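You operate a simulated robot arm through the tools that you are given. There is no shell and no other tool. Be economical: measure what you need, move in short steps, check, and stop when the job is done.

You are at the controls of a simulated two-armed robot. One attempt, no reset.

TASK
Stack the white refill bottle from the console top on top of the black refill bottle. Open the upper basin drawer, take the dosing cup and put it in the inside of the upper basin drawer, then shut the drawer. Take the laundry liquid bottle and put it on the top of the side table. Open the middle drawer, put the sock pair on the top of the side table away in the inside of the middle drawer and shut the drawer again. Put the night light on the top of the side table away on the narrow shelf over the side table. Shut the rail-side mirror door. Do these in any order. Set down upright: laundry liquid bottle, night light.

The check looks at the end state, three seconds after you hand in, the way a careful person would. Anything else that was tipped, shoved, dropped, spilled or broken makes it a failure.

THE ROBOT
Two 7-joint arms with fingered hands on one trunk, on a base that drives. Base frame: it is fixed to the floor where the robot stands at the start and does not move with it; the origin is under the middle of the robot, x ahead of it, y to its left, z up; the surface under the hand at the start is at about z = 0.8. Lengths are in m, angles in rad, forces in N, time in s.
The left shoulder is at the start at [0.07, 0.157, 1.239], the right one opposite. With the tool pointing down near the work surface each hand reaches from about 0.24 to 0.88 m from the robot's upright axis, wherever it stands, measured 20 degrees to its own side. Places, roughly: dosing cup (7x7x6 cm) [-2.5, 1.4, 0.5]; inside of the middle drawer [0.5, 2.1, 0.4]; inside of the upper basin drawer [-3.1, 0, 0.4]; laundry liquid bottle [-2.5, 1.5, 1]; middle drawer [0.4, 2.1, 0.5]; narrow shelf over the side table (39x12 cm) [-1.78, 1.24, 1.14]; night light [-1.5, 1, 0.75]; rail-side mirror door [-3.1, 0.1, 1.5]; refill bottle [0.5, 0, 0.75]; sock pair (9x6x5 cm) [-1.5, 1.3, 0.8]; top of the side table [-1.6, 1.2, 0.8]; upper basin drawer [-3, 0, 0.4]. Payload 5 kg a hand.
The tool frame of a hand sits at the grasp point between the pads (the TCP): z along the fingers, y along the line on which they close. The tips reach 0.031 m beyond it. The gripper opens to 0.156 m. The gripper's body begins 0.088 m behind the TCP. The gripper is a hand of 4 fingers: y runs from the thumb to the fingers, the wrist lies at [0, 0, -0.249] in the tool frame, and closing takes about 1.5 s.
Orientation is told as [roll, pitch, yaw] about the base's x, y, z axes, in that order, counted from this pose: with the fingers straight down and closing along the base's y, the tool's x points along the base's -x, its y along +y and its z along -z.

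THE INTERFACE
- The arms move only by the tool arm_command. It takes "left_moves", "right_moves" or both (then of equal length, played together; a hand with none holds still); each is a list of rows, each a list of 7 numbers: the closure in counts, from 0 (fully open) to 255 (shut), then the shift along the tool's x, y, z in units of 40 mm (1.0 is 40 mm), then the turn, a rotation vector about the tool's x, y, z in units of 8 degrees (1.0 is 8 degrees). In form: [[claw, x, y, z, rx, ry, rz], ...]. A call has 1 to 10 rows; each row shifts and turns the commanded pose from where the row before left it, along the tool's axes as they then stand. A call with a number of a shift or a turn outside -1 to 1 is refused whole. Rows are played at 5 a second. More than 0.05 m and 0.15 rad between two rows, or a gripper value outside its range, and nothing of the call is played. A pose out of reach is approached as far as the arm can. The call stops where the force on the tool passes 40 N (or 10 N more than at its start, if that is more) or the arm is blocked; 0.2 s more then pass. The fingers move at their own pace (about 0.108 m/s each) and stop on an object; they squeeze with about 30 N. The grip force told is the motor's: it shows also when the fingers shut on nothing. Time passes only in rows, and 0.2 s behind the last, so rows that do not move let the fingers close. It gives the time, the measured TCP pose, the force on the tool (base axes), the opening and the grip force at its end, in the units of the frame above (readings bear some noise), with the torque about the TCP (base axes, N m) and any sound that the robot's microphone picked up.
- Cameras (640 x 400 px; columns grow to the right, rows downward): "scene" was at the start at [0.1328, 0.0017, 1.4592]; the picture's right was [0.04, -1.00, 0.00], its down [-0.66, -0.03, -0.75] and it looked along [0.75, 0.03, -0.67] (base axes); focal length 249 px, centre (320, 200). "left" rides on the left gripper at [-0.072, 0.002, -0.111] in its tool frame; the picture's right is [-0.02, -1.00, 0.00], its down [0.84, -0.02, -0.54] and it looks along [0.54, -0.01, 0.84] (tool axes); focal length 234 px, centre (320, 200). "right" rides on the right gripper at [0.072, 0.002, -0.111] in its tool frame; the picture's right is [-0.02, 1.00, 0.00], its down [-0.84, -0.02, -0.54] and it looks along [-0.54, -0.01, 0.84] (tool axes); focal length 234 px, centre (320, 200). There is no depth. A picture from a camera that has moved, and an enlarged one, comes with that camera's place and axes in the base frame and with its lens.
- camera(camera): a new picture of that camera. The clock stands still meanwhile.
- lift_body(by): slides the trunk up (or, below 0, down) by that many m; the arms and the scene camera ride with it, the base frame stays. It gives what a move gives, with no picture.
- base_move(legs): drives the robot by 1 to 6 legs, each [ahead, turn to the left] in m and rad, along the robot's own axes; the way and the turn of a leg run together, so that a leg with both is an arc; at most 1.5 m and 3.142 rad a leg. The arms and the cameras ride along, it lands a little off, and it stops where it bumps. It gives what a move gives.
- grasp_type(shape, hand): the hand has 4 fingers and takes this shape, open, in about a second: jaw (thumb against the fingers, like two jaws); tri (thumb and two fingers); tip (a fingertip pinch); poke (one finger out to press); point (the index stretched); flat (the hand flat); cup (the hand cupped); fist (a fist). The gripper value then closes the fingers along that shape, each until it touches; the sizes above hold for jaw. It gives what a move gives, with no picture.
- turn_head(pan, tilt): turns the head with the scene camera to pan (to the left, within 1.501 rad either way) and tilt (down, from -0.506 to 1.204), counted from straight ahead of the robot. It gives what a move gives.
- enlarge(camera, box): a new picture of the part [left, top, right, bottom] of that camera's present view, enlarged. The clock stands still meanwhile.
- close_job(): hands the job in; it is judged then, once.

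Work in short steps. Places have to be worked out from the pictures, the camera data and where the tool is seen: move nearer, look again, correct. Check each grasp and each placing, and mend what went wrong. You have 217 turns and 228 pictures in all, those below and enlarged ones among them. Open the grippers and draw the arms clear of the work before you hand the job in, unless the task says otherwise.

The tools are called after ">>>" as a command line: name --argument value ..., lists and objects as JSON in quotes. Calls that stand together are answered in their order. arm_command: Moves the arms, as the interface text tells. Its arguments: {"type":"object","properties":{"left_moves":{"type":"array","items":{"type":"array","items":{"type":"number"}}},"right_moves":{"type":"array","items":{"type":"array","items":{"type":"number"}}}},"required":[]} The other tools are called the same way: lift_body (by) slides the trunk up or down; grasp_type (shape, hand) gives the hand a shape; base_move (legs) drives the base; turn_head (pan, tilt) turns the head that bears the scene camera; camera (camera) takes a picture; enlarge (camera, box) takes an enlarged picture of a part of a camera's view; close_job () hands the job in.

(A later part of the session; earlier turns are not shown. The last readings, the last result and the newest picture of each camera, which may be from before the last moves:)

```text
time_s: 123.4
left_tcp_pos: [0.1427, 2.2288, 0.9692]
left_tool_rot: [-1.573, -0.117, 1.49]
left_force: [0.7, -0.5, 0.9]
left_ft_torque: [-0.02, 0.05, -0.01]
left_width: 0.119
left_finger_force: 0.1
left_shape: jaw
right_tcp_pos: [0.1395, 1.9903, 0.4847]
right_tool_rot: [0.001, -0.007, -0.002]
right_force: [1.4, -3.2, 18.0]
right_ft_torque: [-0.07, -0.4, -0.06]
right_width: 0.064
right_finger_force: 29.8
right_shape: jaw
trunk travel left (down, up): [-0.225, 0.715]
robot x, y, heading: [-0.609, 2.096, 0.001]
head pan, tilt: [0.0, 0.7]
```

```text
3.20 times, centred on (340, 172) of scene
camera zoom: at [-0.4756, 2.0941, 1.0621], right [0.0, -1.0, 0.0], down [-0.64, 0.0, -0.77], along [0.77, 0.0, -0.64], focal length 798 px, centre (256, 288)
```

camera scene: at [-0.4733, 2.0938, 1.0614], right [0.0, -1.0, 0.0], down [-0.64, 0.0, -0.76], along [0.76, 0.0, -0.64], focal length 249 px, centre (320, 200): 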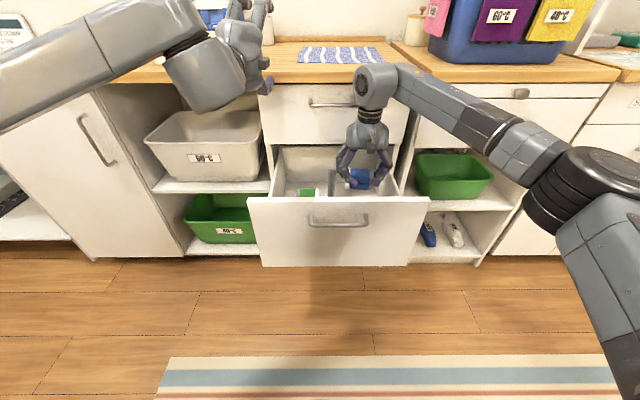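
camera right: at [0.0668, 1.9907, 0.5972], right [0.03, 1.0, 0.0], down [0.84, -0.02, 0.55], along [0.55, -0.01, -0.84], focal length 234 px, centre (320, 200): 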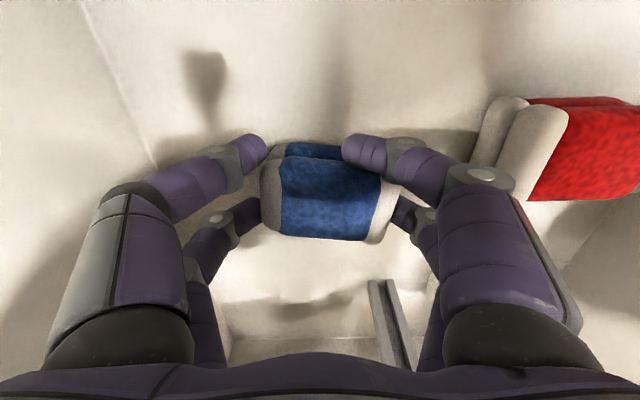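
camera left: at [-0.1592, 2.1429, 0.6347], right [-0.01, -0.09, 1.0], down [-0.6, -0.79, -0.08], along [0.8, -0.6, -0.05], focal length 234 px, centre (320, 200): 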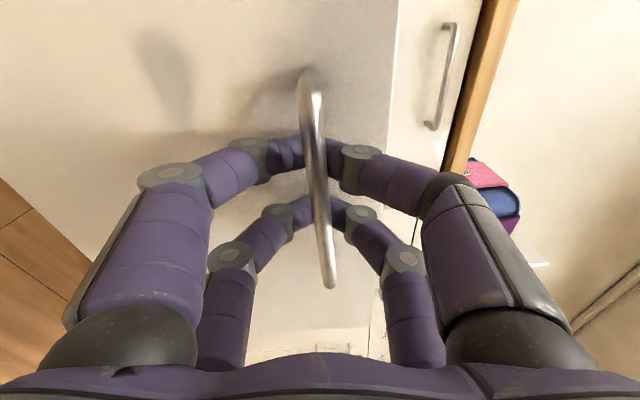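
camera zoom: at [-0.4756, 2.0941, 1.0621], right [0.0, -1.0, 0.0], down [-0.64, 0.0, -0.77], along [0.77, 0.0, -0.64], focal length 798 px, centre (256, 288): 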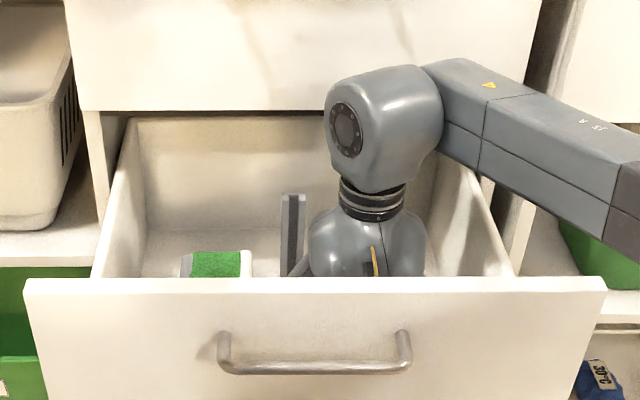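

Contact with the drawer floor (18 N). I open slightly and withdraw upward.

>>> arm_command --right_moves '[[255, 0, 0, -0.05, 0, 0, 0], [130, 0, -0.05, 0, 0, 0, 0], [105, 0, 0, 0, 0, 0, 0], [105, 0, 0, 0, 0, 0, 0], [105, 0, 0, 0, 0, 0, 0]]'

>>> camera --camera "right"

```text
time_s: 124.6
left_tcp_pos: [0.1445, 2.2283, 0.9687]
left_tool_rot: [-1.57, -0.117, 1.49]
left_force: [0.3, -0.7, -0.1]
left_ft_torque: [0.04, -0.03, -0.02]
left_width: 0.1191
left_finger_force: 0.0
left_shape: jaw
right_tcp_pos: [0.139, 1.99, 0.4824]
right_tool_rot: [-0.001, 0.0, 0.0]
right_force: [0.7, 0.4, 0.1]
right_ft_torque: [-0.01, -0.03, -0.01]
right_width: 0.0912
right_finger_force: 0.1
right_shape: jaw
trunk travel left (down, up): [-0.225, 0.715]
robot x, y, heading: [-0.6085, 2.0952, -0.001]
head pan, tilt: [0.0, 0.7]
```

```text
135 pictures are left
camera right: at [0.0666, 1.9903, 0.5953], right [0.02, 1.0, 0.0], down [0.84, -0.02, 0.54], along [0.54, -0.01, -0.84], focal length 234 px, centre (320, 200)
```

right: 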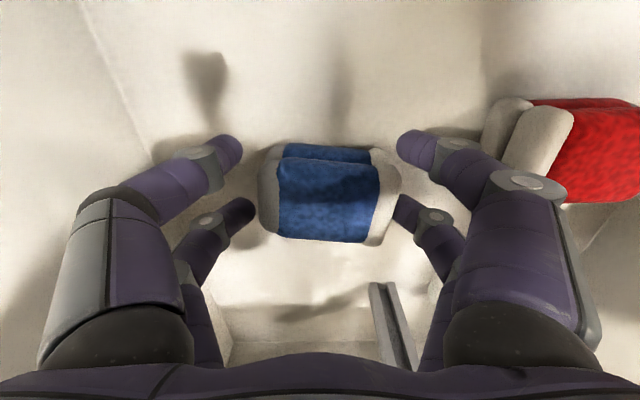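

Released; one side may still brush, so I rise straight up and back out.

>>> arm_command --right_moves '[[105, 0, 0, -0.5, 0, 0, 0], [105, 0, 0, -1, 0, 0, 0], [105, 0, 0, -1, 0, 0, 0], [105, 0, 0, -1, 0, 0, 0], [105, 0, 0, -1, 0, 0, 0], [105, 0, 0, -1, 0, 0, 0], [105, 0, 0, -1, 0, 0, 0], [105, 0, 0, -1, 0, 0, 0], [105, 0.2, 0, -1, 0, 0, 0], [105, 0.4, 0, -0.9, 0, 0, 0]]'

>>> camera --camera "right"

```text
time_s: 126.8
left_tcp_pos: [0.1439, 2.2293, 0.9694]
left_tool_rot: [-1.571, -0.116, 1.491]
left_force: [-0.2, -0.1, -0.6]
left_ft_torque: [0.02, 0.03, 0.02]
left_width: 0.119
left_finger_force: 0.1
left_shape: jaw
right_tcp_pos: [0.1144, 1.9901, 0.8609]
right_tool_rot: [-0.001, 0.0, 0.0]
right_force: [-0.1, -0.7, 0.6]
right_ft_torque: [0.0, 0.0, 0.05]
right_width: 0.0911
right_finger_force: 0.0
right_shape: jaw
trunk travel left (down, up): [-0.225, 0.715]
robot x, y, heading: [-0.6067, 2.0943, -0.004]
head pan, tilt: [0.0, 0.7]
```

```text
134 pictures are left
camera right: at [0.0421, 1.9916, 0.9727], right [0.02, 1.0, 0.0], down [0.84, -0.02, 0.55], along [0.54, -0.01, -0.84], focal length 234 px, centre (320, 200)
```

right: 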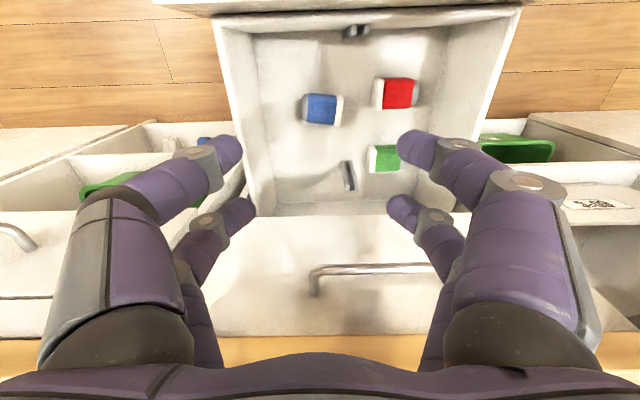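

Blue socks lie in the drawer. I pull the right hand back and bring the left hand, closed, in front of the drawer to push it shut.

>>> arm_command --left_moves '[[60, 0, 0, -1, 0, 0, 0], [60, 0, 0, -1, 0, 0, 0], [60, 0, 0, -1, 0, 0, 0], [120, 0, 0, -1, 0, 0, 0], [255, 0, 0, -1, 0, 0, 0], [255, 0, 0, 0, 0, 0, 0], [255, 0, 0, 0, 0, 0, 0], [255, 0, 0, 0, 0, 0, 0]]' --right_moves '[[105, 0.9, -0.3, -0.3, 0, 0, 0], [105, 0.9, -0.3, -0.3, 0, 0, 0], [105, 0.9, -0.3, -0.3, 0, 0, 0], [105, 0.9, -0.3, 0, 0, 0, 0], [105, 0.9, -0.3, 0, 0, 0, 0], [105, 0.9, -0.3, 0, 0, 0, 0], [105, 0.9, -0.3, 0, 0, 0, 0], [105, 0.9, -0.3, 0, 0, 0, 0]]'

>>> arm_command --left_moves '[[255, 0.4, 0.9, -0.2, 0, 0, 0], [255, 0.4, 0.9, -0.2, 0, 0, 0], [255, 0.4, 0.9, -0.1, 0, 0, 0], [255, 0.4, 0.9, 0, 0, 0, 0], [255, 0.4, 0.9, 0, 0, 0, 0], [255, 0.4, 0.9, 0, 0, 0, 0], [255, 0.4, 0.9, 0, 0, 0, 0], [255, 0.4, 0.9, 0, 0, 0, 0], [255, 0.4, 0.9, 0, 0, 0, 0], [255, 0.4, 0.9, 0, 0, 0, 0]]'

>>> camera --camera "scene"

>>> camera --camera "left"

```text
time_s: 128.6
left_tcp_pos: [-0.0441, 2.2454, 0.9688]
left_tool_rot: [-1.571, -0.116, 1.491]
left_force: [-0.5, -0.1, 0.3]
left_ft_torque: [-0.02, 0.0, 0.04]
left_width: 0.0001
left_finger_force: 30.4
left_shape: jaw
left hand out of reach, approached as far as the arm can: row 5
right_tcp_pos: [-0.1757, 1.8966, 0.8936]
right_tool_rot: [0.0, -0.003, -0.001]
right_force: [-0.5, -0.1, 0.9]
right_ft_torque: [0.04, -0.02, 0.02]
right_width: 0.091
right_finger_force: 0.1
right_shape: jaw
trunk travel left (down, up): [-0.225, 0.715]
robot x, y, heading: [-0.61, 2.0962, -0.004]
head pan, tilt: [0.0, 0.7]
```

```text
time_s: 130.8
left_tcp_pos: [-0.0448, 2.2419, 0.9596]
left_tool_rot: [-1.569, -0.117, 1.492]
left_force: [-0.3, 0.6, 0.0]
left_ft_torque: [0.01, 0.0, 0.0]
left_width: 0.0003
left_finger_force: 30.6
left_shape: jaw
left hand out of reach, approached as far as the arm can: row 1, 2, 3, 4, 5, 6, 7, 8, 9, 10
right_tcp_pos: [-0.1743, 1.8968, 0.8949]
right_tool_rot: [-0.001, 0.0, -0.002]
right_force: [-0.5, 0.2, -0.4]
right_ft_torque: [-0.01, 0.0, -0.02]
right_width: 0.0914
right_finger_force: 0.0
right_shape: jaw
trunk travel left (down, up): [-0.225, 0.715]
robot x, y, heading: [-0.6095, 2.097, 0.001]
head pan, tilt: [0.0, 0.7]
```

```text
133 pictures are left
camera scene: at [-0.474, 2.0939, 1.0615], right [0.0, -1.0, 0.0], down [-0.64, 0.0, -0.76], along [0.76, 0.0, -0.64], focal length 249 px, centre (320, 200)
```

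scene: 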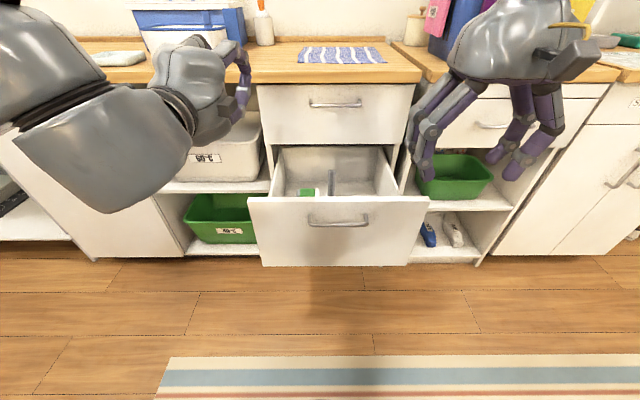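

```text
132 pictures are left
camera left: at [-0.1504, 2.3214, 0.9658], right [-0.01, -0.09, 1.0], down [-0.61, -0.79, -0.08], along [0.79, -0.61, -0.05], focal length 234 px, centre (320, 200)
```

left: 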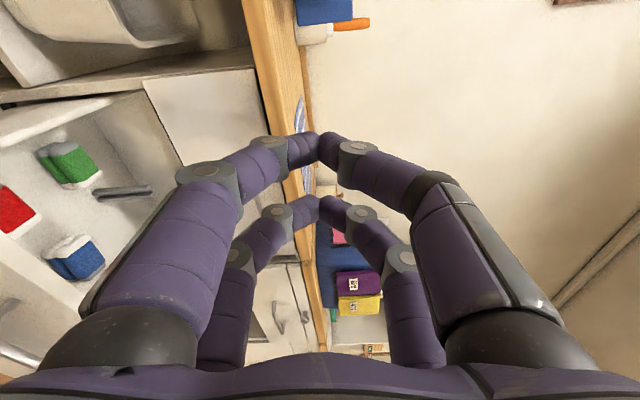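

Again too near. I back the base 0.3 m and then lower the hand in front of the drawer.

>>> base_move --legs '[[-0.3, 0]]'

>>> arm_command --left_moves '[[255, 0, 0, 1, 0, 0, 0], [255, 0, 0, 1, 0, 0, 0], [255, 0.4, 0.9, 0, 0, 0, 0], [255, 0.4, 0.9, 0, 0, 0, 0]]'

```text
time_s: 132.8
left_tcp_pos: [-0.3468, 2.2432, 0.9607]
left_tool_rot: [-1.571, -0.117, 1.492]
left_force: [-0.7, -1.3, 0.2]
left_ft_torque: [-0.02, -0.01, -0.02]
left_width: 0.0
left_finger_force: 30.3
left_shape: jaw
right_tcp_pos: [-0.4762, 1.8971, 0.8953]
right_tool_rot: [0.001, -0.002, 0.001]
right_force: [-0.5, -0.1, 0.3]
right_ft_torque: [-0.02, -0.02, -0.01]
right_width: 0.0914
right_finger_force: 0.1
right_shape: jaw
trunk travel left (down, up): [-0.225, 0.715]
robot x, y, heading: [-0.9089, 2.0993, -0.001]
head pan, tilt: [0.0, 0.7]
```

```text
time_s: 133.8
left_tcp_pos: [-0.2707, 2.2157, 0.8848]
left_tool_rot: [-1.57, -0.116, 1.493]
left_force: [-0.4, -1.8, -0.1]
left_ft_torque: [-0.02, -0.04, 0.04]
left_width: 0.0
left_finger_force: 29.8
left_shape: jaw
right_tcp_pos: [-0.4765, 1.8969, 0.8952]
right_tool_rot: [0.002, -0.001, 0.002]
right_force: [0.2, 0.6, 0.2]
right_ft_torque: [-0.02, -0.01, 0.0]
right_width: 0.0911
right_finger_force: 0.0
right_shape: jaw
trunk travel left (down, up): [-0.225, 0.715]
robot x, y, heading: [-0.9103, 2.0949, -0.006]
head pan, tilt: [0.0, 0.7]
```

>>> arm_command --left_moves '[[255, 0.35, 0.9, 0.1, 0, 0, 0], [255, 0.35, 0.9, 0.1, 0, 0, 0], [255, 0.35, 0.9, 0.1, 0, 0, 0], [255, 0.35, 0.9, 0.1, 0, 0, 0], [255, 0.35, 0.9, 0.1, 0, 0, 0], [255, 0.35, 0.9, 0.1, 0, 0, 0], [255, 0.35, 0.9, 0.1, 0, 0, 0], [255, 0.35, 0.9, 0.1, 0, 0, 0], [255, 0.35, 0.9, 0.1, 0, 0, 0], [255, 0, 0.6, 0, 0, 0, 0]]'

>>> camera --camera "left"

```text
time_s: 136.1
left_tcp_pos: [-0.2556, 2.0938, 0.5459]
left_tool_rot: [-1.566, -0.117, 1.499]
left_force: [-0.1, -0.3, -0.5]
left_ft_torque: [0.04, -0.01, 0.01]
left_width: 0.0004
left_finger_force: 30.6
left_shape: jaw
left hand out of reach, approached as far as the arm can: row 7, 8, 9, 10
right_tcp_pos: [-0.4754, 1.8976, 0.8954]
right_tool_rot: [0.002, 0.0, 0.001]
right_force: [0.0, -0.4, -1.2]
right_ft_torque: [-0.04, 0.02, 0.0]
right_width: 0.0909
right_finger_force: 0.1
right_shape: jaw
trunk travel left (down, up): [-0.225, 0.715]
robot x, y, heading: [-0.9094, 2.0975, -0.002]
head pan, tilt: [0.0, 0.7]
```

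```text
131 pictures are left
camera left: at [-0.3619, 2.1723, 0.5522], right [0.0, -0.09, 1.0], down [-0.6, -0.79, -0.08], along [0.8, -0.6, -0.05], focal length 234 px, centre (320, 200)
```

left: 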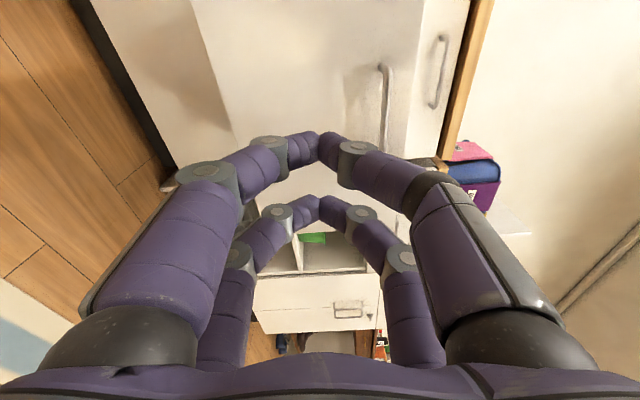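

I drive forward to push the drawer most of the way.

>>> base_move --legs '[[0.47, 0]]'

>>> arm_command --left_moves '[[255, 0, 0, 0.7, 0, 0, 0], [255, 0, 0, 0.7, 0, 0, 0], [255, 0, 0, 0.7, 0, 0, 0], [255, 0, 0, 0.7, 0, 0, 0]]'

>>> camera --camera "scene"

>>> camera --camera "left"

```text
time_s: 138.8
left_tcp_pos: [0.2107, 2.0951, 0.5453]
left_tool_rot: [-1.566, -0.118, 1.498]
left_force: [-0.5, 0.4, -0.6]
left_ft_torque: [-0.01, -0.04, 0.01]
left_width: 0.0
left_finger_force: 30.7
left_shape: jaw
right_tcp_pos: [-0.0083, 1.8981, 0.8937]
right_tool_rot: [0.0, -0.002, 0.004]
right_force: [0.6, 0.3, 0.3]
right_ft_torque: [-0.02, 0.05, 0.01]
right_width: 0.0913
right_finger_force: 0.0
right_shape: jaw
trunk travel left (down, up): [-0.225, 0.715]
robot x, y, heading: [-0.4435, 2.0975, 0.004]
head pan, tilt: [0.0, 0.7]
```

```text
time_s: 139.2
left_tcp_pos: [0.2252, 2.0926, 0.5454]
left_tool_rot: [-1.559, -0.117, 1.506]
left_force: [-13.5, 0.4, 4.2]
left_ft_torque: [0.12, -0.29, 0.3]
left_width: 0.0
left_finger_force: 29.8
left_shape: jaw
left hand out of reach, approached as far as the arm can: row 1
right_tcp_pos: [-0.0098, 1.9001, 0.8961]
right_tool_rot: [0.0, -0.002, 0.004]
right_force: [0.5, 0.0, -0.9]
right_ft_torque: [-0.01, 0.02, -0.03]
right_width: 0.0912
right_finger_force: 0.1
right_shape: jaw
trunk travel left (down, up): [-0.225, 0.715]
robot x, y, heading: [-0.4427, 2.0976, -0.001]
head pan, tilt: [0.0, 0.7]
stopped in row 1 (left hand): the force on the tool passed its limit at 63 N (the readings are from after the stop); the commanded pose is now the measured one
```

```text
130 pictures are left
camera scene: at [-0.3108, 2.0952, 1.0617], right [0.0, -1.0, 0.0], down [-0.64, 0.0, -0.77], along [0.77, 0.0, -0.64], focal length 249 px, centre (320, 200)
```

scene: 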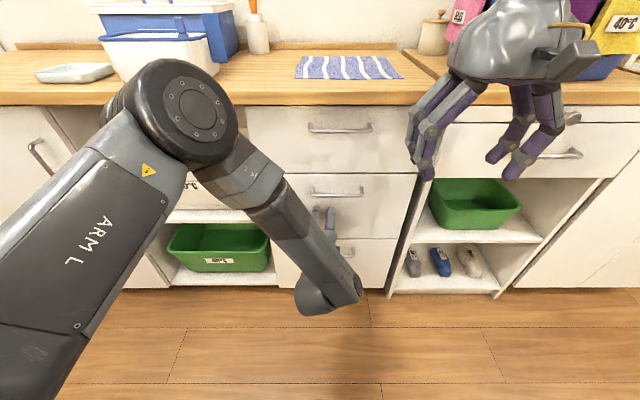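

```text
129 pictures are left
camera left: at [0.1178, 2.1703, 0.5529], right [0.01, -0.09, 1.0], down [-0.6, -0.8, -0.07], along [0.8, -0.59, -0.06], focal length 234 px, centre (320, 200)
```

left: 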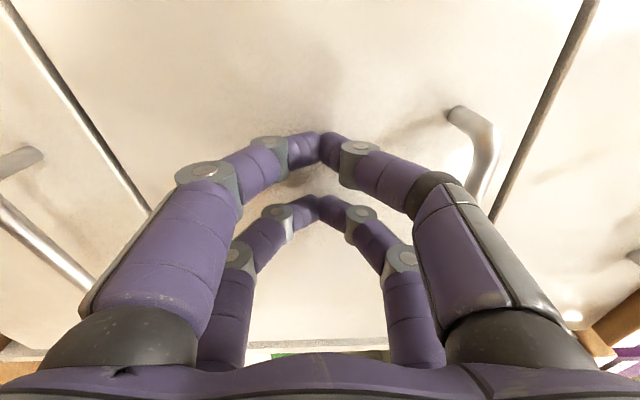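

It hit firm resistance; I check whether the middle drawer is flush.

>>> enlarge --camera "scene" --box '[240, 90, 430, 300]'

>>> enlarge --camera "left" --box '[320, 0, 640, 250]'

```text
1.90 times, centred on (335, 195) of scene
camera zoom: at [-0.3108, 2.0952, 1.0617], right [0.0, -1.0, 0.0], down [-0.64, 0.0, -0.77], along [0.77, 0.0, -0.64], focal length 475 px, centre (291, 210)
```

zoom: 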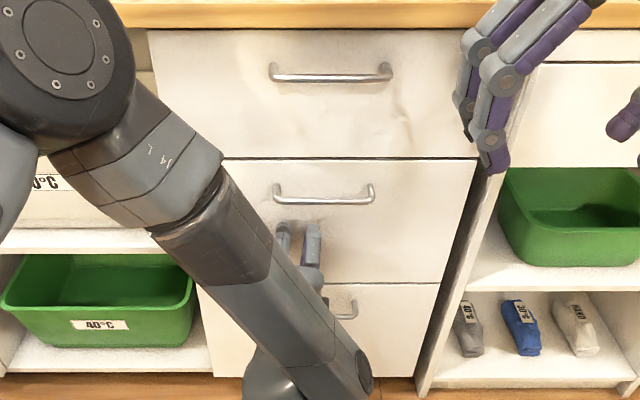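

```text
1.60 times, centred on (480, 125) of left
camera zoom: at [0.1178, 2.1703, 0.5529], right [0.01, -0.09, 1.0], down [-0.6, -0.8, -0.07], along [0.8, -0.59, -0.06], focal length 375 px, centre (64, 320)
```

zoom: 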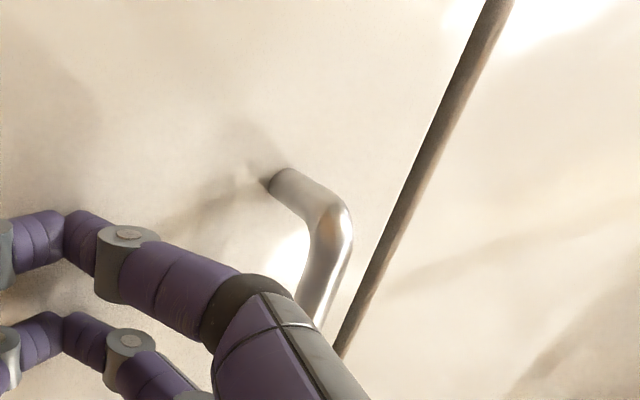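

Flush and shut. I back away, raise the trunk, and restore the left hand to its neutral pose.

>>> base_move --legs '[[-0.32, 0]]'

>>> lift_body --by 0.4

>>> arm_command --left_moves '[[0, 0, 0, 0.5, 0, 0, 1], [0, 0, -0.5, 0.5, 0, 0, 1], [0, 0, -0.5, 0, 0, 0, 1], [0, 0, 0, 0, 0, 0, 1], [0, 0, 0, 0, 0, 0, 1], [0, 0, 0, 0, 0, 0, 1], [0, 0, 0, 0, 0, 0, 1], [0, 0, 0, 0, 0, 0, 1], [0, 0, 0, 0, 0, 0, 1], [0, 0, 0, 0, 0, 0, 1]]'

>>> arm_command --left_moves '[[0, 0, 0, 0, 0, 0, 1], [0, 0, 0, 0, 0, 1, 0], [0, 0, 0, 0, 0, 1, 0], [0, 0, 0, 0, 0, 1, 0], [0, 0, 0, 0, 0, 1, 0], [0, 0, 0, 0, 0, 1, 0], [0, 0, 0, 0, 0, 1, 0], [0, 0, 0, 0, 0, 1, 0], [0, 0, 0, 0, 0, 1, 0], [0, 0, 0, 0, 0, 1, 0]]'

```text
time_s: 141.4
left_tcp_pos: [-0.0978, 2.0905, 0.5461]
left_tool_rot: [-1.558, -0.116, 1.504]
left_force: [-0.2, -0.2, 0.1]
left_ft_torque: [0.0, 0.02, 0.0]
left_width: 0.0003
left_finger_force: 30.6
left_shape: jaw
right_tcp_pos: [-0.333, 1.8967, 0.8943]
right_tool_rot: [0.0, -0.001, 0.003]
right_force: [-0.8, 0.6, 0.7]
right_ft_torque: [-0.01, -0.01, 0.0]
right_width: 0.0909
right_finger_force: 0.0
right_shape: jaw
trunk travel left (down, up): [-0.225, 0.715]
robot x, y, heading: [-0.7675, 2.0949, 0.002]
head pan, tilt: [0.0, 0.7]
```

```text
time_s: 145.2
left_tcp_pos: [-0.0972, 2.0895, 0.9451]
left_tool_rot: [-1.558, -0.117, 1.504]
left_force: [-0.3, -0.6, -0.3]
left_ft_torque: [0.01, -0.02, 0.02]
left_width: 0.0001
left_finger_force: 30.1
left_shape: jaw
right_tcp_pos: [-0.3329, 1.8979, 1.2949]
right_tool_rot: [-0.001, 0.001, 0.001]
right_force: [-0.1, -0.1, -0.3]
right_ft_torque: [0.0, -0.01, 0.0]
right_width: 0.0915
right_finger_force: 0.0
right_shape: jaw
trunk travel left (down, up): [-0.625, 0.315]
robot x, y, heading: [-0.7699, 2.097, 0.0]
head pan, tilt: [0.0, 0.7]
```

```text
time_s: 147.4
left_tcp_pos: [-0.0582, 2.0743, 0.982]
left_tool_rot: [-1.339, -1.516, 1.275]
left_force: [0.1, 0.2, -0.3]
left_ft_torque: [-0.03, 0.04, -0.04]
left_width: 0.1562
left_finger_force: 0.1
left_shape: jaw
right_tcp_pos: [-0.3332, 1.8968, 1.2945]
right_tool_rot: [0.001, 0.0, 0.002]
right_force: [-0.1, 0.2, 0.6]
right_ft_torque: [-0.03, 0.03, -0.02]
right_width: 0.0913
right_finger_force: 0.0
right_shape: jaw
trunk travel left (down, up): [-0.625, 0.315]
robot x, y, heading: [-0.7683, 2.0944, -0.0]
head pan, tilt: [0.0, 0.7]
```

```text
time_s: 149.6
left_tcp_pos: [-0.0575, 2.0747, 0.9829]
left_tool_rot: [0.085, -0.294, -0.093]
left_force: [0.5, 0.0, 0.6]
left_ft_torque: [0.01, 0.01, 0.01]
left_width: 0.1559
left_finger_force: 0.1
left_shape: jaw
right_tcp_pos: [-0.3322, 1.8975, 1.2947]
right_tool_rot: [0.0, 0.0, 0.003]
right_force: [-0.2, 0.0, 0.5]
right_ft_torque: [-0.01, 0.01, 0.02]
right_width: 0.0912
right_finger_force: 0.2
right_shape: jaw
trunk travel left (down, up): [-0.625, 0.315]
robot x, y, heading: [-0.7675, 2.0949, -0.002]
head pan, tilt: [0.0, 0.7]
```

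Final levelling of the left hand and drawing it in and up for driving.

>>> arm_command --left_moves '[[0, 0, 0.5, -0.5, 0, 1, 0], [0, 0, 0.5, -0.5, 0, 1, 0], [0, 0.5, 0.5, -0.6, 0.6, 0, 0], [0, 0.5, 0.5, -0.6, 0, 0, -0.67], [0, 0.7, 0.5, -0.6, 0, 0, 0], [0, 0.8, 0.5, -0.6, 0, 0, 0], [0, 0.8, 0.5, -0.6, 0, 0, 0], [0, 0.8, 0.5, -0.6, 0, 0, 0], [0, 0.9, 0.3, -0.3, 0, 0, 0], [0, 0.9, 0.3, 0, 0, 0, 0]]'

>>> turn_head --pan 0 --tilt 0.45

>>> base_move --legs '[[0.2, 0], [0, -1.57], [0.45, 0], [0, -1.57]]'

>>> camera --camera "scene"

```text
time_s: 151.8
left_tcp_pos: [-0.3078, 2.2517, 1.1775]
left_tool_rot: [-0.004, -0.025, 0.025]
left_force: [1.3, 0.0, -0.2]
left_ft_torque: [-0.02, -0.02, -0.03]
left_width: 0.1561
left_finger_force: 0.2
left_shape: jaw
right_tcp_pos: [-0.3343, 1.898, 1.2957]
right_tool_rot: [-0.001, -0.001, 0.0]
right_force: [0.8, -0.3, -0.1]
right_ft_torque: [0.02, -0.01, 0.0]
right_width: 0.0915
right_finger_force: 0.1
right_shape: jaw
trunk travel left (down, up): [-0.625, 0.315]
robot x, y, heading: [-0.7656, 2.0933, 0.004]
head pan, tilt: [0.0, 0.7]
```

```text
time_s: 152.6
left_tcp_pos: [-0.3053, 2.2514, 1.1773]
left_tool_rot: [-0.003, -0.02, 0.026]
left_force: [-0.9, 0.5, -0.3]
left_ft_torque: [0.01, 0.03, 0.0]
left_width: 0.1558
left_finger_force: 0.0
left_shape: jaw
right_tcp_pos: [-0.3305, 1.8989, 1.2936]
right_tool_rot: [0.0, 0.0, 0.0]
right_force: [0.3, -0.9, -0.3]
right_ft_torque: [0.0, -0.01, 0.02]
right_width: 0.0915
right_finger_force: 0.0
right_shape: jaw
trunk travel left (down, up): [-0.625, 0.315]
robot x, y, heading: [-0.7698, 2.0971, 0.001]
head pan, tilt: [0.0, 0.45]
```

```text
time_s: 164.2
left_tcp_pos: [-1.0333, 1.4984, 1.1773]
left_tool_rot: [-0.004, -0.022, -3.12]
left_force: [-0.5, 0.6, 0.2]
left_ft_torque: [-0.03, 0.0, 0.01]
left_width: 0.1559
left_finger_force: 0.1
left_shape: jaw
right_tcp_pos: [-1.006, 1.8516, 1.2941]
right_tool_rot: [0.001, 0.0, 3.14]
right_force: [-0.2, 0.5, -0.2]
right_ft_torque: [-0.01, 0.0, 0.0]
right_width: 0.091
right_finger_force: 0.0
right_shape: jaw
trunk travel left (down, up): [-0.625, 0.315]
robot x, y, heading: [-0.5747, 1.6514, 3.141]
head pan, tilt: [0.0, 0.45]
```

```text
126 pictures are left
camera scene: at [-0.7153, 1.6499, 1.4837], right [0.0, 1.0, 0.0], down [0.44, 0.0, -0.9], along [-0.9, 0.0, -0.44], focal length 249 px, centre (320, 200)
```

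scene: 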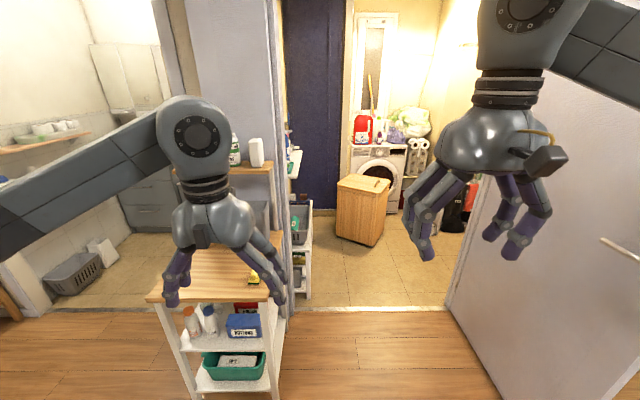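

A narrow unit stands behind the blue partition. I zoom there.

>>> enlarge --camera "scene" --box '[260, 110, 400, 310]'

```text
2.00 times, centred on (330, 210) of scene
camera zoom: at [-0.7153, 1.6499, 1.4837], right [0.0, 1.0, 0.0], down [0.44, 0.0, -0.9], along [-0.9, 0.0, -0.44], focal length 498 px, centre (300, 180)
```

zoom: 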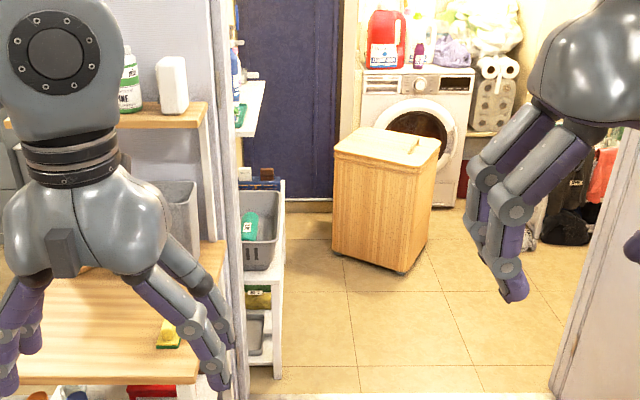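

A wall shelf (z≈1.0, with a bottle) and a trolley with baskets are on the laundry side of the partition. I drive toward the laundry doorway and look again.

>>> base_move --legs '[[0, -0.4], [0.95, 0], [0, 0.4]]'

>>> camera --camera "scene"

```text
time_s: 170.7
left_tcp_pos: [-1.8872, 2.1318, 1.177]
left_tool_rot: [0.078, -0.042, 2.773]
left_force: [1.7, 0.2, -0.2]
left_ft_torque: [0.02, 0.18, -0.06]
left_width: 0.1562
left_finger_force: 0.1
left_shape: jaw
right_tcp_pos: [-1.7228, 2.4499, 1.2701]
right_tool_rot: [0.053, -0.004, 2.756]
right_force: [-1.1, 0.8, 1.2]
right_ft_torque: [0.04, -0.01, -0.02]
right_width: 0.092
right_finger_force: 0.0
right_shape: jaw
trunk travel left (down, up): [-0.625, 0.315]
robot x, y, heading: [-1.4442, 2.0296, 2.744]
head pan, tilt: [0.0, 0.45]
stopped in leg 3: the robot was blocked; the commanded pose is now the measured one
```

```text
124 pictures are left
camera scene: at [-1.598, 2.0167, 1.4861], right [0.38, 0.92, 0.05], down [0.42, -0.13, -0.9], along [-0.82, 0.37, -0.43], focal length 249 px, centre (320, 200)
```

scene: 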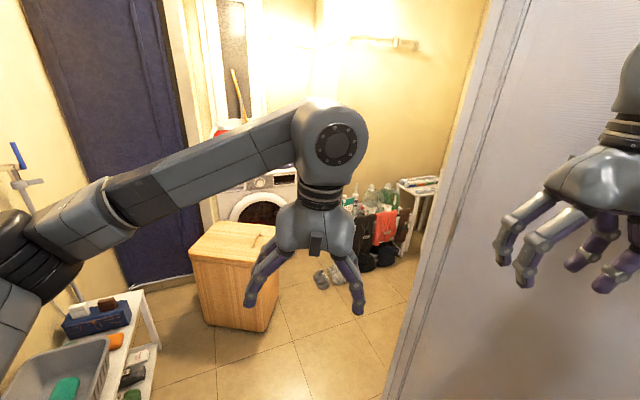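

The turn was blocked; probably the right elbow meets the open door on the right. I look right.

>>> turn_head --pan -1.1 --tilt 0.6

>>> camera --camera "scene"

>>> turn_head --pan 1.2 --tilt 0.6

>>> camera --camera "scene"

```text
time_s: 172.1
left_tcp_pos: [-1.8856, 2.1214, 1.1813]
left_tool_rot: [0.069, -0.045, 2.778]
left_force: [0.1, 0.4, 0.0]
left_ft_torque: [-0.03, 0.02, -0.02]
left_width: 0.1559
left_finger_force: 0.1
left_shape: jaw
right_tcp_pos: [-1.7214, 2.4432, 1.2749]
right_tool_rot: [0.059, -0.009, 2.742]
right_force: [-0.5, -0.5, -0.1]
right_ft_torque: [-0.01, -0.01, -0.02]
right_width: 0.0916
right_finger_force: 0.1
right_shape: jaw
trunk travel left (down, up): [-0.625, 0.315]
robot x, y, heading: [-1.4425, 2.0272, 2.751]
head pan, tilt: [-1.1, 0.6]
```

```text
123 pictures are left
camera scene: at [-1.5105, 2.0698, 1.4768], right [1.0, 0.08, 0.01], down [0.05, -0.53, -0.85], along [-0.06, 0.85, -0.53], focal length 249 px, centre (320, 200)
```

scene: 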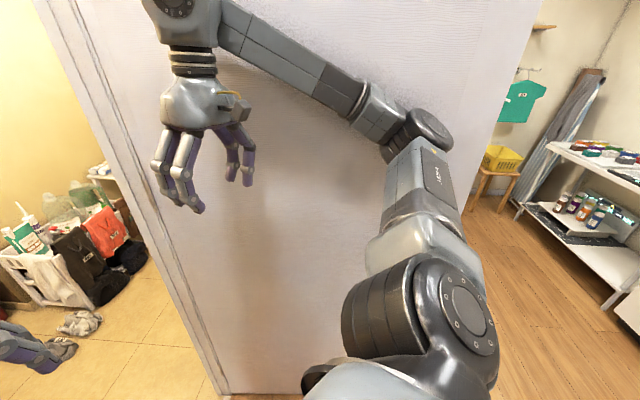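

```text
time_s: 174.2
left_tcp_pos: [-1.8848, 2.1214, 1.1819]
left_tool_rot: [0.068, -0.045, 2.778]
left_force: [0.4, -0.4, -1.1]
left_ft_torque: [-0.02, 0.03, -0.04]
left_width: 0.1561
left_finger_force: 0.1
left_shape: jaw
right_tcp_pos: [-1.7213, 2.4444, 1.2757]
right_tool_rot: [0.059, -0.007, 2.747]
right_force: [-0.4, 0.1, 1.1]
right_ft_torque: [0.01, 0.0, -0.03]
right_width: 0.092
right_finger_force: 0.0
right_shape: jaw
trunk travel left (down, up): [-0.625, 0.315]
robot x, y, heading: [-1.4406, 2.0282, 2.745]
head pan, tilt: [1.201, 0.6]
```

```text
122 pictures are left
camera scene: at [-1.564, 1.9183, 1.4698], right [-0.72, 0.69, 0.02], down [0.4, 0.44, -0.8], along [-0.57, -0.57, -0.6], focal length 249 px, centre (320, 200)
```

scene: 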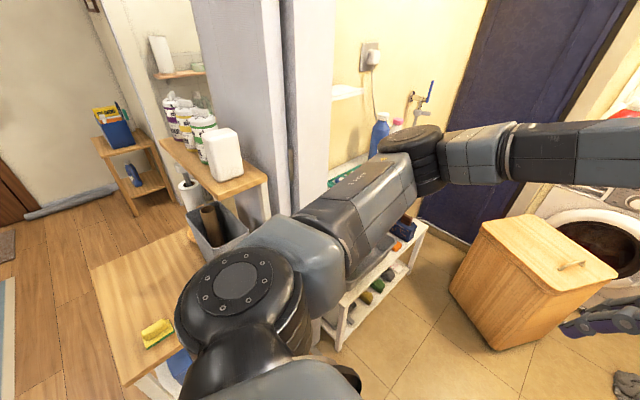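

Right elbow is against the open door; the left elbow is close to the bottle shelf. I back off, then pull the hands to a narrower, more forward pose.

>>> base_move --legs '[[-0.3, 0]]'

>>> base_move --legs '[[0, 0.38]]'

>>> turn_head --pan -0.7 --tilt 0.6

>>> camera --camera "scene"

```text
time_s: 175.2
left_tcp_pos: [-1.8278, 2.1546, 1.1775]
left_tool_rot: [0.116, -0.041, 2.776]
left_force: [-0.6, 1.3, -1.9]
left_ft_torque: [-0.1, -0.03, 0.0]
left_width: 0.1561
left_finger_force: 0.1
left_shape: jaw
right_tcp_pos: [-1.6617, 2.4747, 1.2653]
right_tool_rot: [0.094, -0.026, 2.759]
right_force: [-0.1, 0.9, -0.3]
right_ft_torque: [-0.01, 0.01, -0.02]
right_width: 0.0916
right_finger_force: 0.0
right_shape: jaw
trunk travel left (down, up): [-0.625, 0.315]
robot x, y, heading: [-1.3988, 2.007, 2.777]
head pan, tilt: [1.201, 0.6]
stopped in leg 1: the robot was blocked; the commanded pose is now the measured one
```

```text
time_s: 176.1
left_tcp_pos: [-1.8297, 2.138, 1.1828]
left_tool_rot: [0.14, -0.071, 2.882]
left_force: [-4.8, -2.8, 2.6]
left_ft_torque: [0.38, -0.54, 0.09]
left_width: 0.156
left_finger_force: 0.0
left_shape: jaw
right_tcp_pos: [-1.703, 2.4743, 1.259]
right_tool_rot: [0.131, -0.109, 2.794]
right_force: [-0.9, 0.6, -1.4]
right_ft_torque: [-0.07, -0.08, 0.0]
right_width: 0.0919
right_finger_force: 0.0
right_shape: jaw
trunk travel left (down, up): [-0.625, 0.315]
robot x, y, heading: [-1.4036, 2.0118, 2.834]
head pan, tilt: [1.201, 0.6]
stopped in leg 1: the robot was blocked; the commanded pose is now the measured one
```

```text
time_s: 177.9
left_tcp_pos: [-1.8385, 2.1203, 1.1701]
left_tool_rot: [0.165, -0.099, 2.89]
left_force: [-0.6, -1.2, 0.9]
left_ft_torque: [0.01, 0.0, -0.03]
left_width: 0.1558
left_finger_force: 0.0
left_shape: jaw
right_tcp_pos: [-1.7092, 2.4761, 1.2608]
right_tool_rot: [0.144, -0.104, 2.735]
right_force: [0.2, -0.4, 0.1]
right_ft_torque: [-0.01, 0.02, 0.01]
right_width: 0.0919
right_finger_force: 0.0
right_shape: jaw
trunk travel left (down, up): [-0.625, 0.315]
robot x, y, heading: [-1.4041, 2.0054, 2.84]
head pan, tilt: [-0.7, 0.6]
```

```text
121 pictures are left
camera scene: at [-1.5333, 1.9201, 1.48], right [0.84, 0.53, 0.08], down [0.32, -0.37, -0.87], along [-0.43, 0.76, -0.49], focal length 249 px, centre (320, 200)
```

scene: 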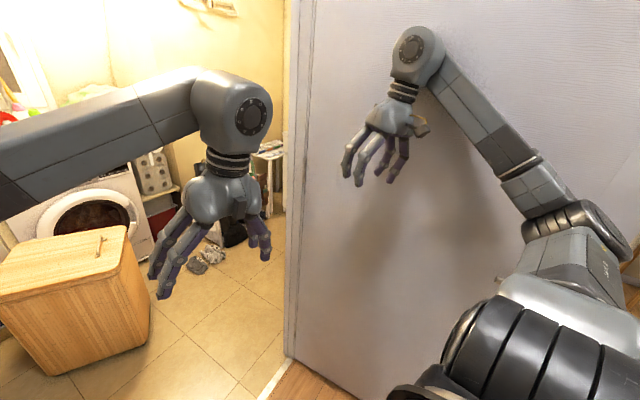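

The robot is wedged and leaning slightly. I look to the left side to see what the left arm touches.

>>> turn_head --pan 1.3 --tilt 0.5

>>> camera --camera "scene"

>>> turn_head --pan 0.6 --tilt 0.9

>>> camera --camera "scene"

```text
time_s: 179.8
left_tcp_pos: [-1.8372, 2.1213, 1.1708]
left_tool_rot: [0.168, -0.098, 2.886]
left_force: [0.2, 0.0, 0.2]
left_ft_torque: [-0.02, -0.03, 0.0]
left_width: 0.156
left_finger_force: 0.1
left_shape: jaw
right_tcp_pos: [-1.7113, 2.4762, 1.2633]
right_tool_rot: [0.147, -0.109, 2.735]
right_force: [-0.6, 0.2, -0.7]
right_ft_torque: [-0.02, -0.01, -0.02]
right_width: 0.0916
right_finger_force: 0.1
right_shape: jaw
trunk travel left (down, up): [-0.625, 0.315]
robot x, y, heading: [-1.4004, 2.003, 2.84]
head pan, tilt: [1.3, 0.499]
```

```text
120 pictures are left
camera scene: at [-1.5346, 1.7654, 1.4713], right [-0.84, 0.54, 0.05], down [0.28, 0.51, -0.82], along [-0.46, -0.68, -0.58], focal length 249 px, centre (320, 200)
```

scene: 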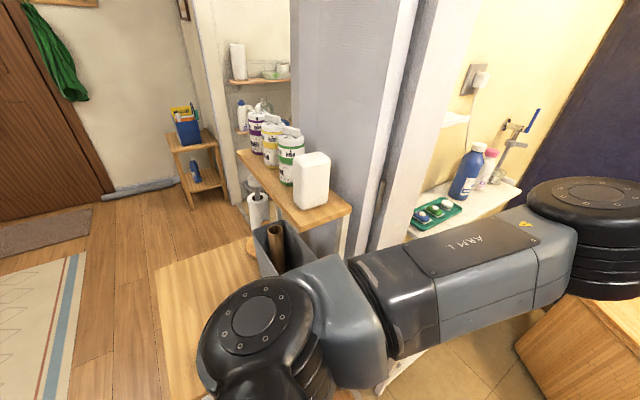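

```text
time_s: 180.9
left_tcp_pos: [-1.836, 2.1204, 1.1716]
left_tool_rot: [0.168, -0.1, 2.885]
left_force: [0.3, 0.1, -0.1]
left_ft_torque: [0.0, -0.01, 0.0]
left_width: 0.1557
left_finger_force: 0.1
left_shape: jaw
right_tcp_pos: [-1.7129, 2.4742, 1.2638]
right_tool_rot: [0.146, -0.111, 2.732]
right_force: [0.3, 0.8, 0.7]
right_ft_torque: [-0.01, 0.0, -0.04]
right_width: 0.0921
right_finger_force: 0.0
right_shape: jaw
trunk travel left (down, up): [-0.625, 0.315]
robot x, y, heading: [-1.4031, 2.0027, 2.842]
head pan, tilt: [0.6, 0.901]
```

```text
119 pictures are left
camera scene: at [-1.5566, 1.8211, 1.4438], right [-0.3, 0.95, 0.11], down [0.76, 0.31, -0.57], along [-0.58, -0.09, -0.81], focal length 249 px, centre (320, 200)
```

scene: 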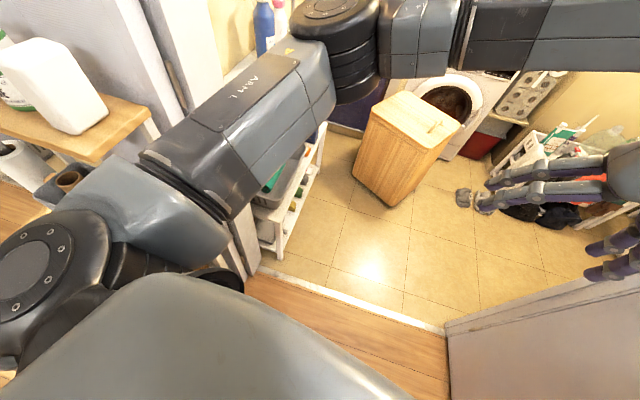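

The left upper arm is against the doorframe. Extending the left hand forward should straighten the arm and draw the elbow away from it.

>>> arm_command --left_moves '[[0, -0.6, -0.4, 0, 0, 0, 0], [0, -0.6, -0.4, 0, 0, 0, 0], [0, -0.6, -0.4, 0, 0, 0, 0], [0, -0.6, -0.4, 0, 0, 0, 0], [0, -0.6, -0.4, 0, 0, 0, 0], [0, -0.6, -0.4, 0, 0, 0, 0]]'

>>> camera --camera "scene"

```text
time_s: 181.2
left_tcp_pos: [-1.8579, 2.1079, 1.1659]
left_tool_rot: [0.232, -0.158, 2.898]
left_force: [-2.5, 0.7, 1.9]
left_ft_torque: [-0.06, -0.25, 0.1]
left_width: 0.1559
left_finger_force: 0.1
left_shape: jaw
right_tcp_pos: [-1.7312, 2.4843, 1.2471]
right_tool_rot: [0.14, -0.134, 2.703]
right_force: [1.0, 0.0, -0.2]
right_ft_torque: [0.06, 0.05, -0.03]
right_width: 0.0917
right_finger_force: 0.2
right_shape: jaw
trunk travel left (down, up): [-0.625, 0.315]
robot x, y, heading: [-1.4124, 2.0038, 2.877]
head pan, tilt: [0.6, 0.901]
stopped in row 1 (left hand): the arm was blocked; the commanded pose is now the measured one
```

```text
118 pictures are left
camera scene: at [-1.5676, 1.751, 1.4416], right [-0.34, 0.93, 0.15], down [0.75, 0.36, -0.55], along [-0.57, -0.07, -0.82], focal length 249 px, centre (320, 200)
```

scene: 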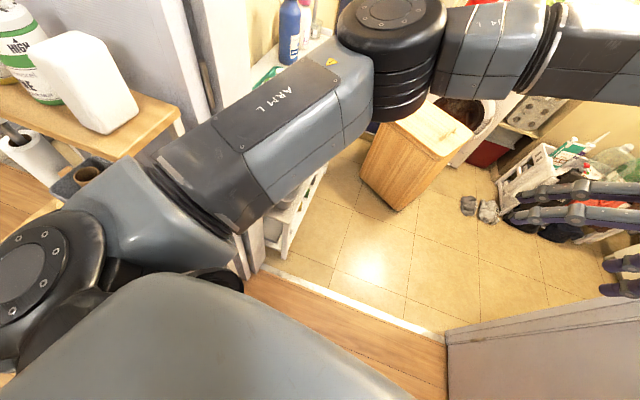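

The lean grew; that direction is wrong. I turn the base back to the right a bit to unload it.

>>> base_move --legs '[[0, -0.12]]'

>>> camera --camera "scene"

```text
time_s: 182.0
left_tcp_pos: [-1.8998, 2.0476, 1.0433]
left_tool_rot: [0.619, -0.128, 2.689]
left_force: [2.4, -0.4, -0.1]
left_ft_torque: [0.1, 0.23, -0.12]
left_width: 0.156
left_finger_force: 0.1
left_shape: jaw
right_tcp_pos: [-1.7541, 2.501, 1.1651]
right_tool_rot: [0.091, -0.113, 2.768]
right_force: [-2.5, 0.6, 1.1]
right_ft_torque: [-0.01, -0.13, -0.01]
right_width: 0.0918
right_finger_force: 0.0
right_shape: jaw
trunk travel left (down, up): [-0.625, 0.315]
robot x, y, heading: [-1.4103, 2.0062, 2.899]
head pan, tilt: [0.6, 0.901]
stopped in leg 1: the robot was blocked; the commanded pose is now the measured one
```

```text
117 pictures are left
camera scene: at [-1.5747, 1.6458, 1.4286], right [-0.36, 0.91, 0.21], down [0.75, 0.41, -0.52], along [-0.56, -0.02, -0.83], focal length 249 px, centre (320, 200)
```

scene: 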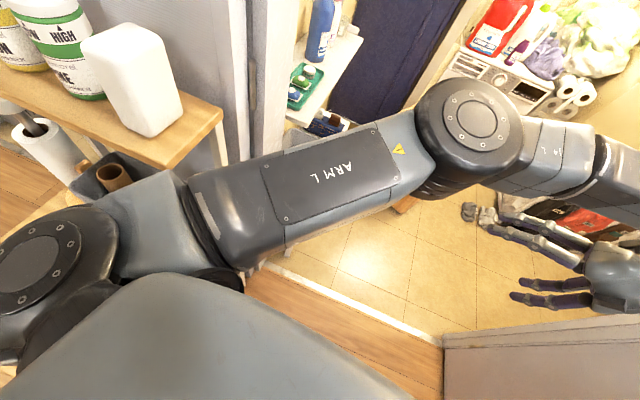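

Lean to the left still grows. I move the right hand away from the door (toward the robot's middle) in small steps, to unload that side.

>>> arm_command --right_moves '[[100, -0.4, 0.5, 0, 0, 0, 0], [100, -0.4, 0.5, 0, 0, 0, 0], [100, -0.4, 0.5, 0, 0, 0, 0]]'

>>> turn_head --pan -1.2 --tilt 0.6

>>> camera --camera "scene"

```text
time_s: 182.3
left_tcp_pos: [-1.88, 2.028, 0.9807]
left_tool_rot: [0.8, -0.043, 2.591]
left_force: [-0.8, 0.0, 3.1]
left_ft_torque: [0.21, -0.18, 0.07]
left_width: 0.1561
left_finger_force: 0.1
left_shape: jaw
right_tcp_pos: [-1.7028, 2.5262, 1.1096]
right_tool_rot: [-0.001, -0.041, 2.757]
right_force: [-5.5, -48.3, -11.1]
right_ft_torque: [0.96, -0.16, 0.28]
right_width: 0.0834
right_finger_force: 0.1
right_shape: jaw
trunk travel left (down, up): [-0.625, 0.315]
robot x, y, heading: [-1.3725, 1.9892, 2.775]
head pan, tilt: [0.6, 0.901]
stopped in row 1 (left hand): the arm was blocked; the commanded pose is now the measured one
```

```text
time_s: 184.1
left_tcp_pos: [-1.7747, 2.0623, 0.959]
left_tool_rot: [0.799, 0.034, 2.501]
left_force: [1.2, -0.4, -0.3]
left_ft_torque: [0.04, 0.02, -0.05]
left_width: 0.1561
left_finger_force: 0.1
left_shape: jaw
right_tcp_pos: [-1.7167, 2.4993, 1.1105]
right_tool_rot: [0.126, -0.046, 2.819]
right_force: [0.1, -0.5, 0.9]
right_ft_torque: [0.08, -0.01, -0.01]
right_width: 0.0946
right_finger_force: 0.0
right_shape: jaw
trunk travel left (down, up): [-0.625, 0.315]
robot x, y, heading: [-1.304, 1.9522, 2.603]
head pan, tilt: [-1.201, 0.6]
```

```text
116 pictures are left
camera scene: at [-1.4415, 1.7428, 1.4864], right [0.99, -0.17, 0.04], down [-0.03, -0.36, -0.93], along [0.17, 0.92, -0.36], focal length 249 px, centre (320, 200)
```

scene: 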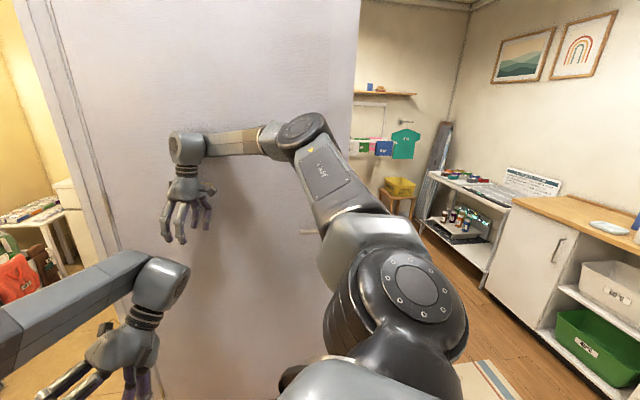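

The base slid back and turned; some lean to the left remains. I check the left side.

>>> turn_head --pan 1.2 --tilt 0.7

>>> camera --camera "scene"

```text
time_s: 186.3
left_tcp_pos: [-1.777, 2.0576, 0.9607]
left_tool_rot: [0.794, 0.035, 2.512]
left_force: [1.0, 0.1, -0.1]
left_ft_torque: [-0.03, -0.01, 0.03]
left_width: 0.1559
left_finger_force: 0.1
left_shape: jaw
right_tcp_pos: [-1.719, 2.4948, 1.1101]
right_tool_rot: [0.139, -0.043, 2.819]
right_force: [0.4, -0.9, -0.3]
right_ft_torque: [-0.01, 0.01, -0.01]
right_width: 0.0949
right_finger_force: 0.1
right_shape: jaw
trunk travel left (down, up): [-0.625, 0.315]
robot x, y, heading: [-1.302, 1.9517, 2.603]
head pan, tilt: [1.201, 0.7]
```

```text
115 pictures are left
camera scene: at [-1.5201, 1.6055, 1.4414], right [-0.63, 0.77, 0.13], down [0.56, 0.55, -0.62], along [-0.55, -0.32, -0.77], focal length 249 px, centre (320, 200)
```

scene: 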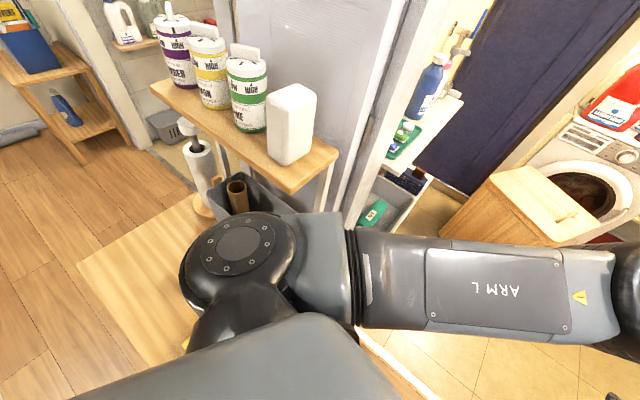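

Forces suggest the right arm is wedged on the door and holds the lean. I draw the right hand inward, away from the door, step by step.

>>> arm_command --right_moves '[[100, 0, 0.8, 0, 0, 0, 0], [100, 0, 0.8, 0, 0, 0, 0], [100, 0, 0.8, 0, 0, 0, 0]]'

>>> camera --camera "scene"

```text
time_s: 186.6
left_tcp_pos: [-1.7303, 2.0248, 0.921]
left_tool_rot: [0.966, 0.109, 2.424]
left_force: [-1.9, -0.8, 3.0]
left_ft_torque: [0.19, -0.14, 0.01]
left_width: 0.1561
left_finger_force: 0.1
left_shape: jaw
right_tcp_pos: [-1.7425, 2.3697, 1.0513]
right_tool_rot: [0.364, 0.052, 3.024]
right_force: [-1.5, -9.8, -4.6]
right_ft_torque: [0.78, -0.16, 0.05]
right_width: 0.0942
right_finger_force: 0.0
right_shape: jaw
trunk travel left (down, up): [-0.625, 0.315]
robot x, y, heading: [-1.2787, 1.9342, 2.541]
head pan, tilt: [1.201, 0.7]
stopped in row 1 (left hand): the arm was blocked; the commanded pose is now the measured one
```

```text
114 pictures are left
camera scene: at [-1.4787, 1.575, 1.4486], right [-0.58, 0.8, 0.16], down [0.57, 0.53, -0.63], along [-0.58, -0.27, -0.76], focal length 249 px, centre (320, 200)
```

scene: 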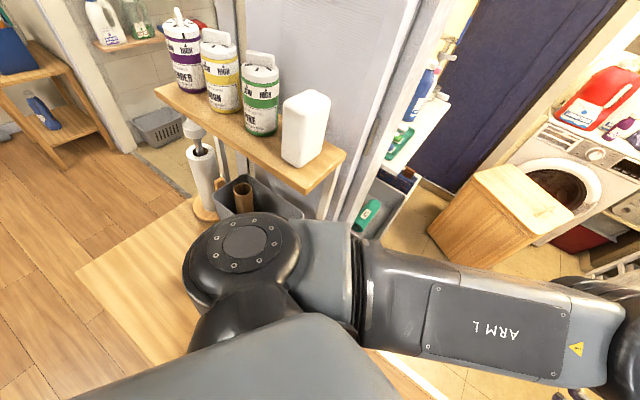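

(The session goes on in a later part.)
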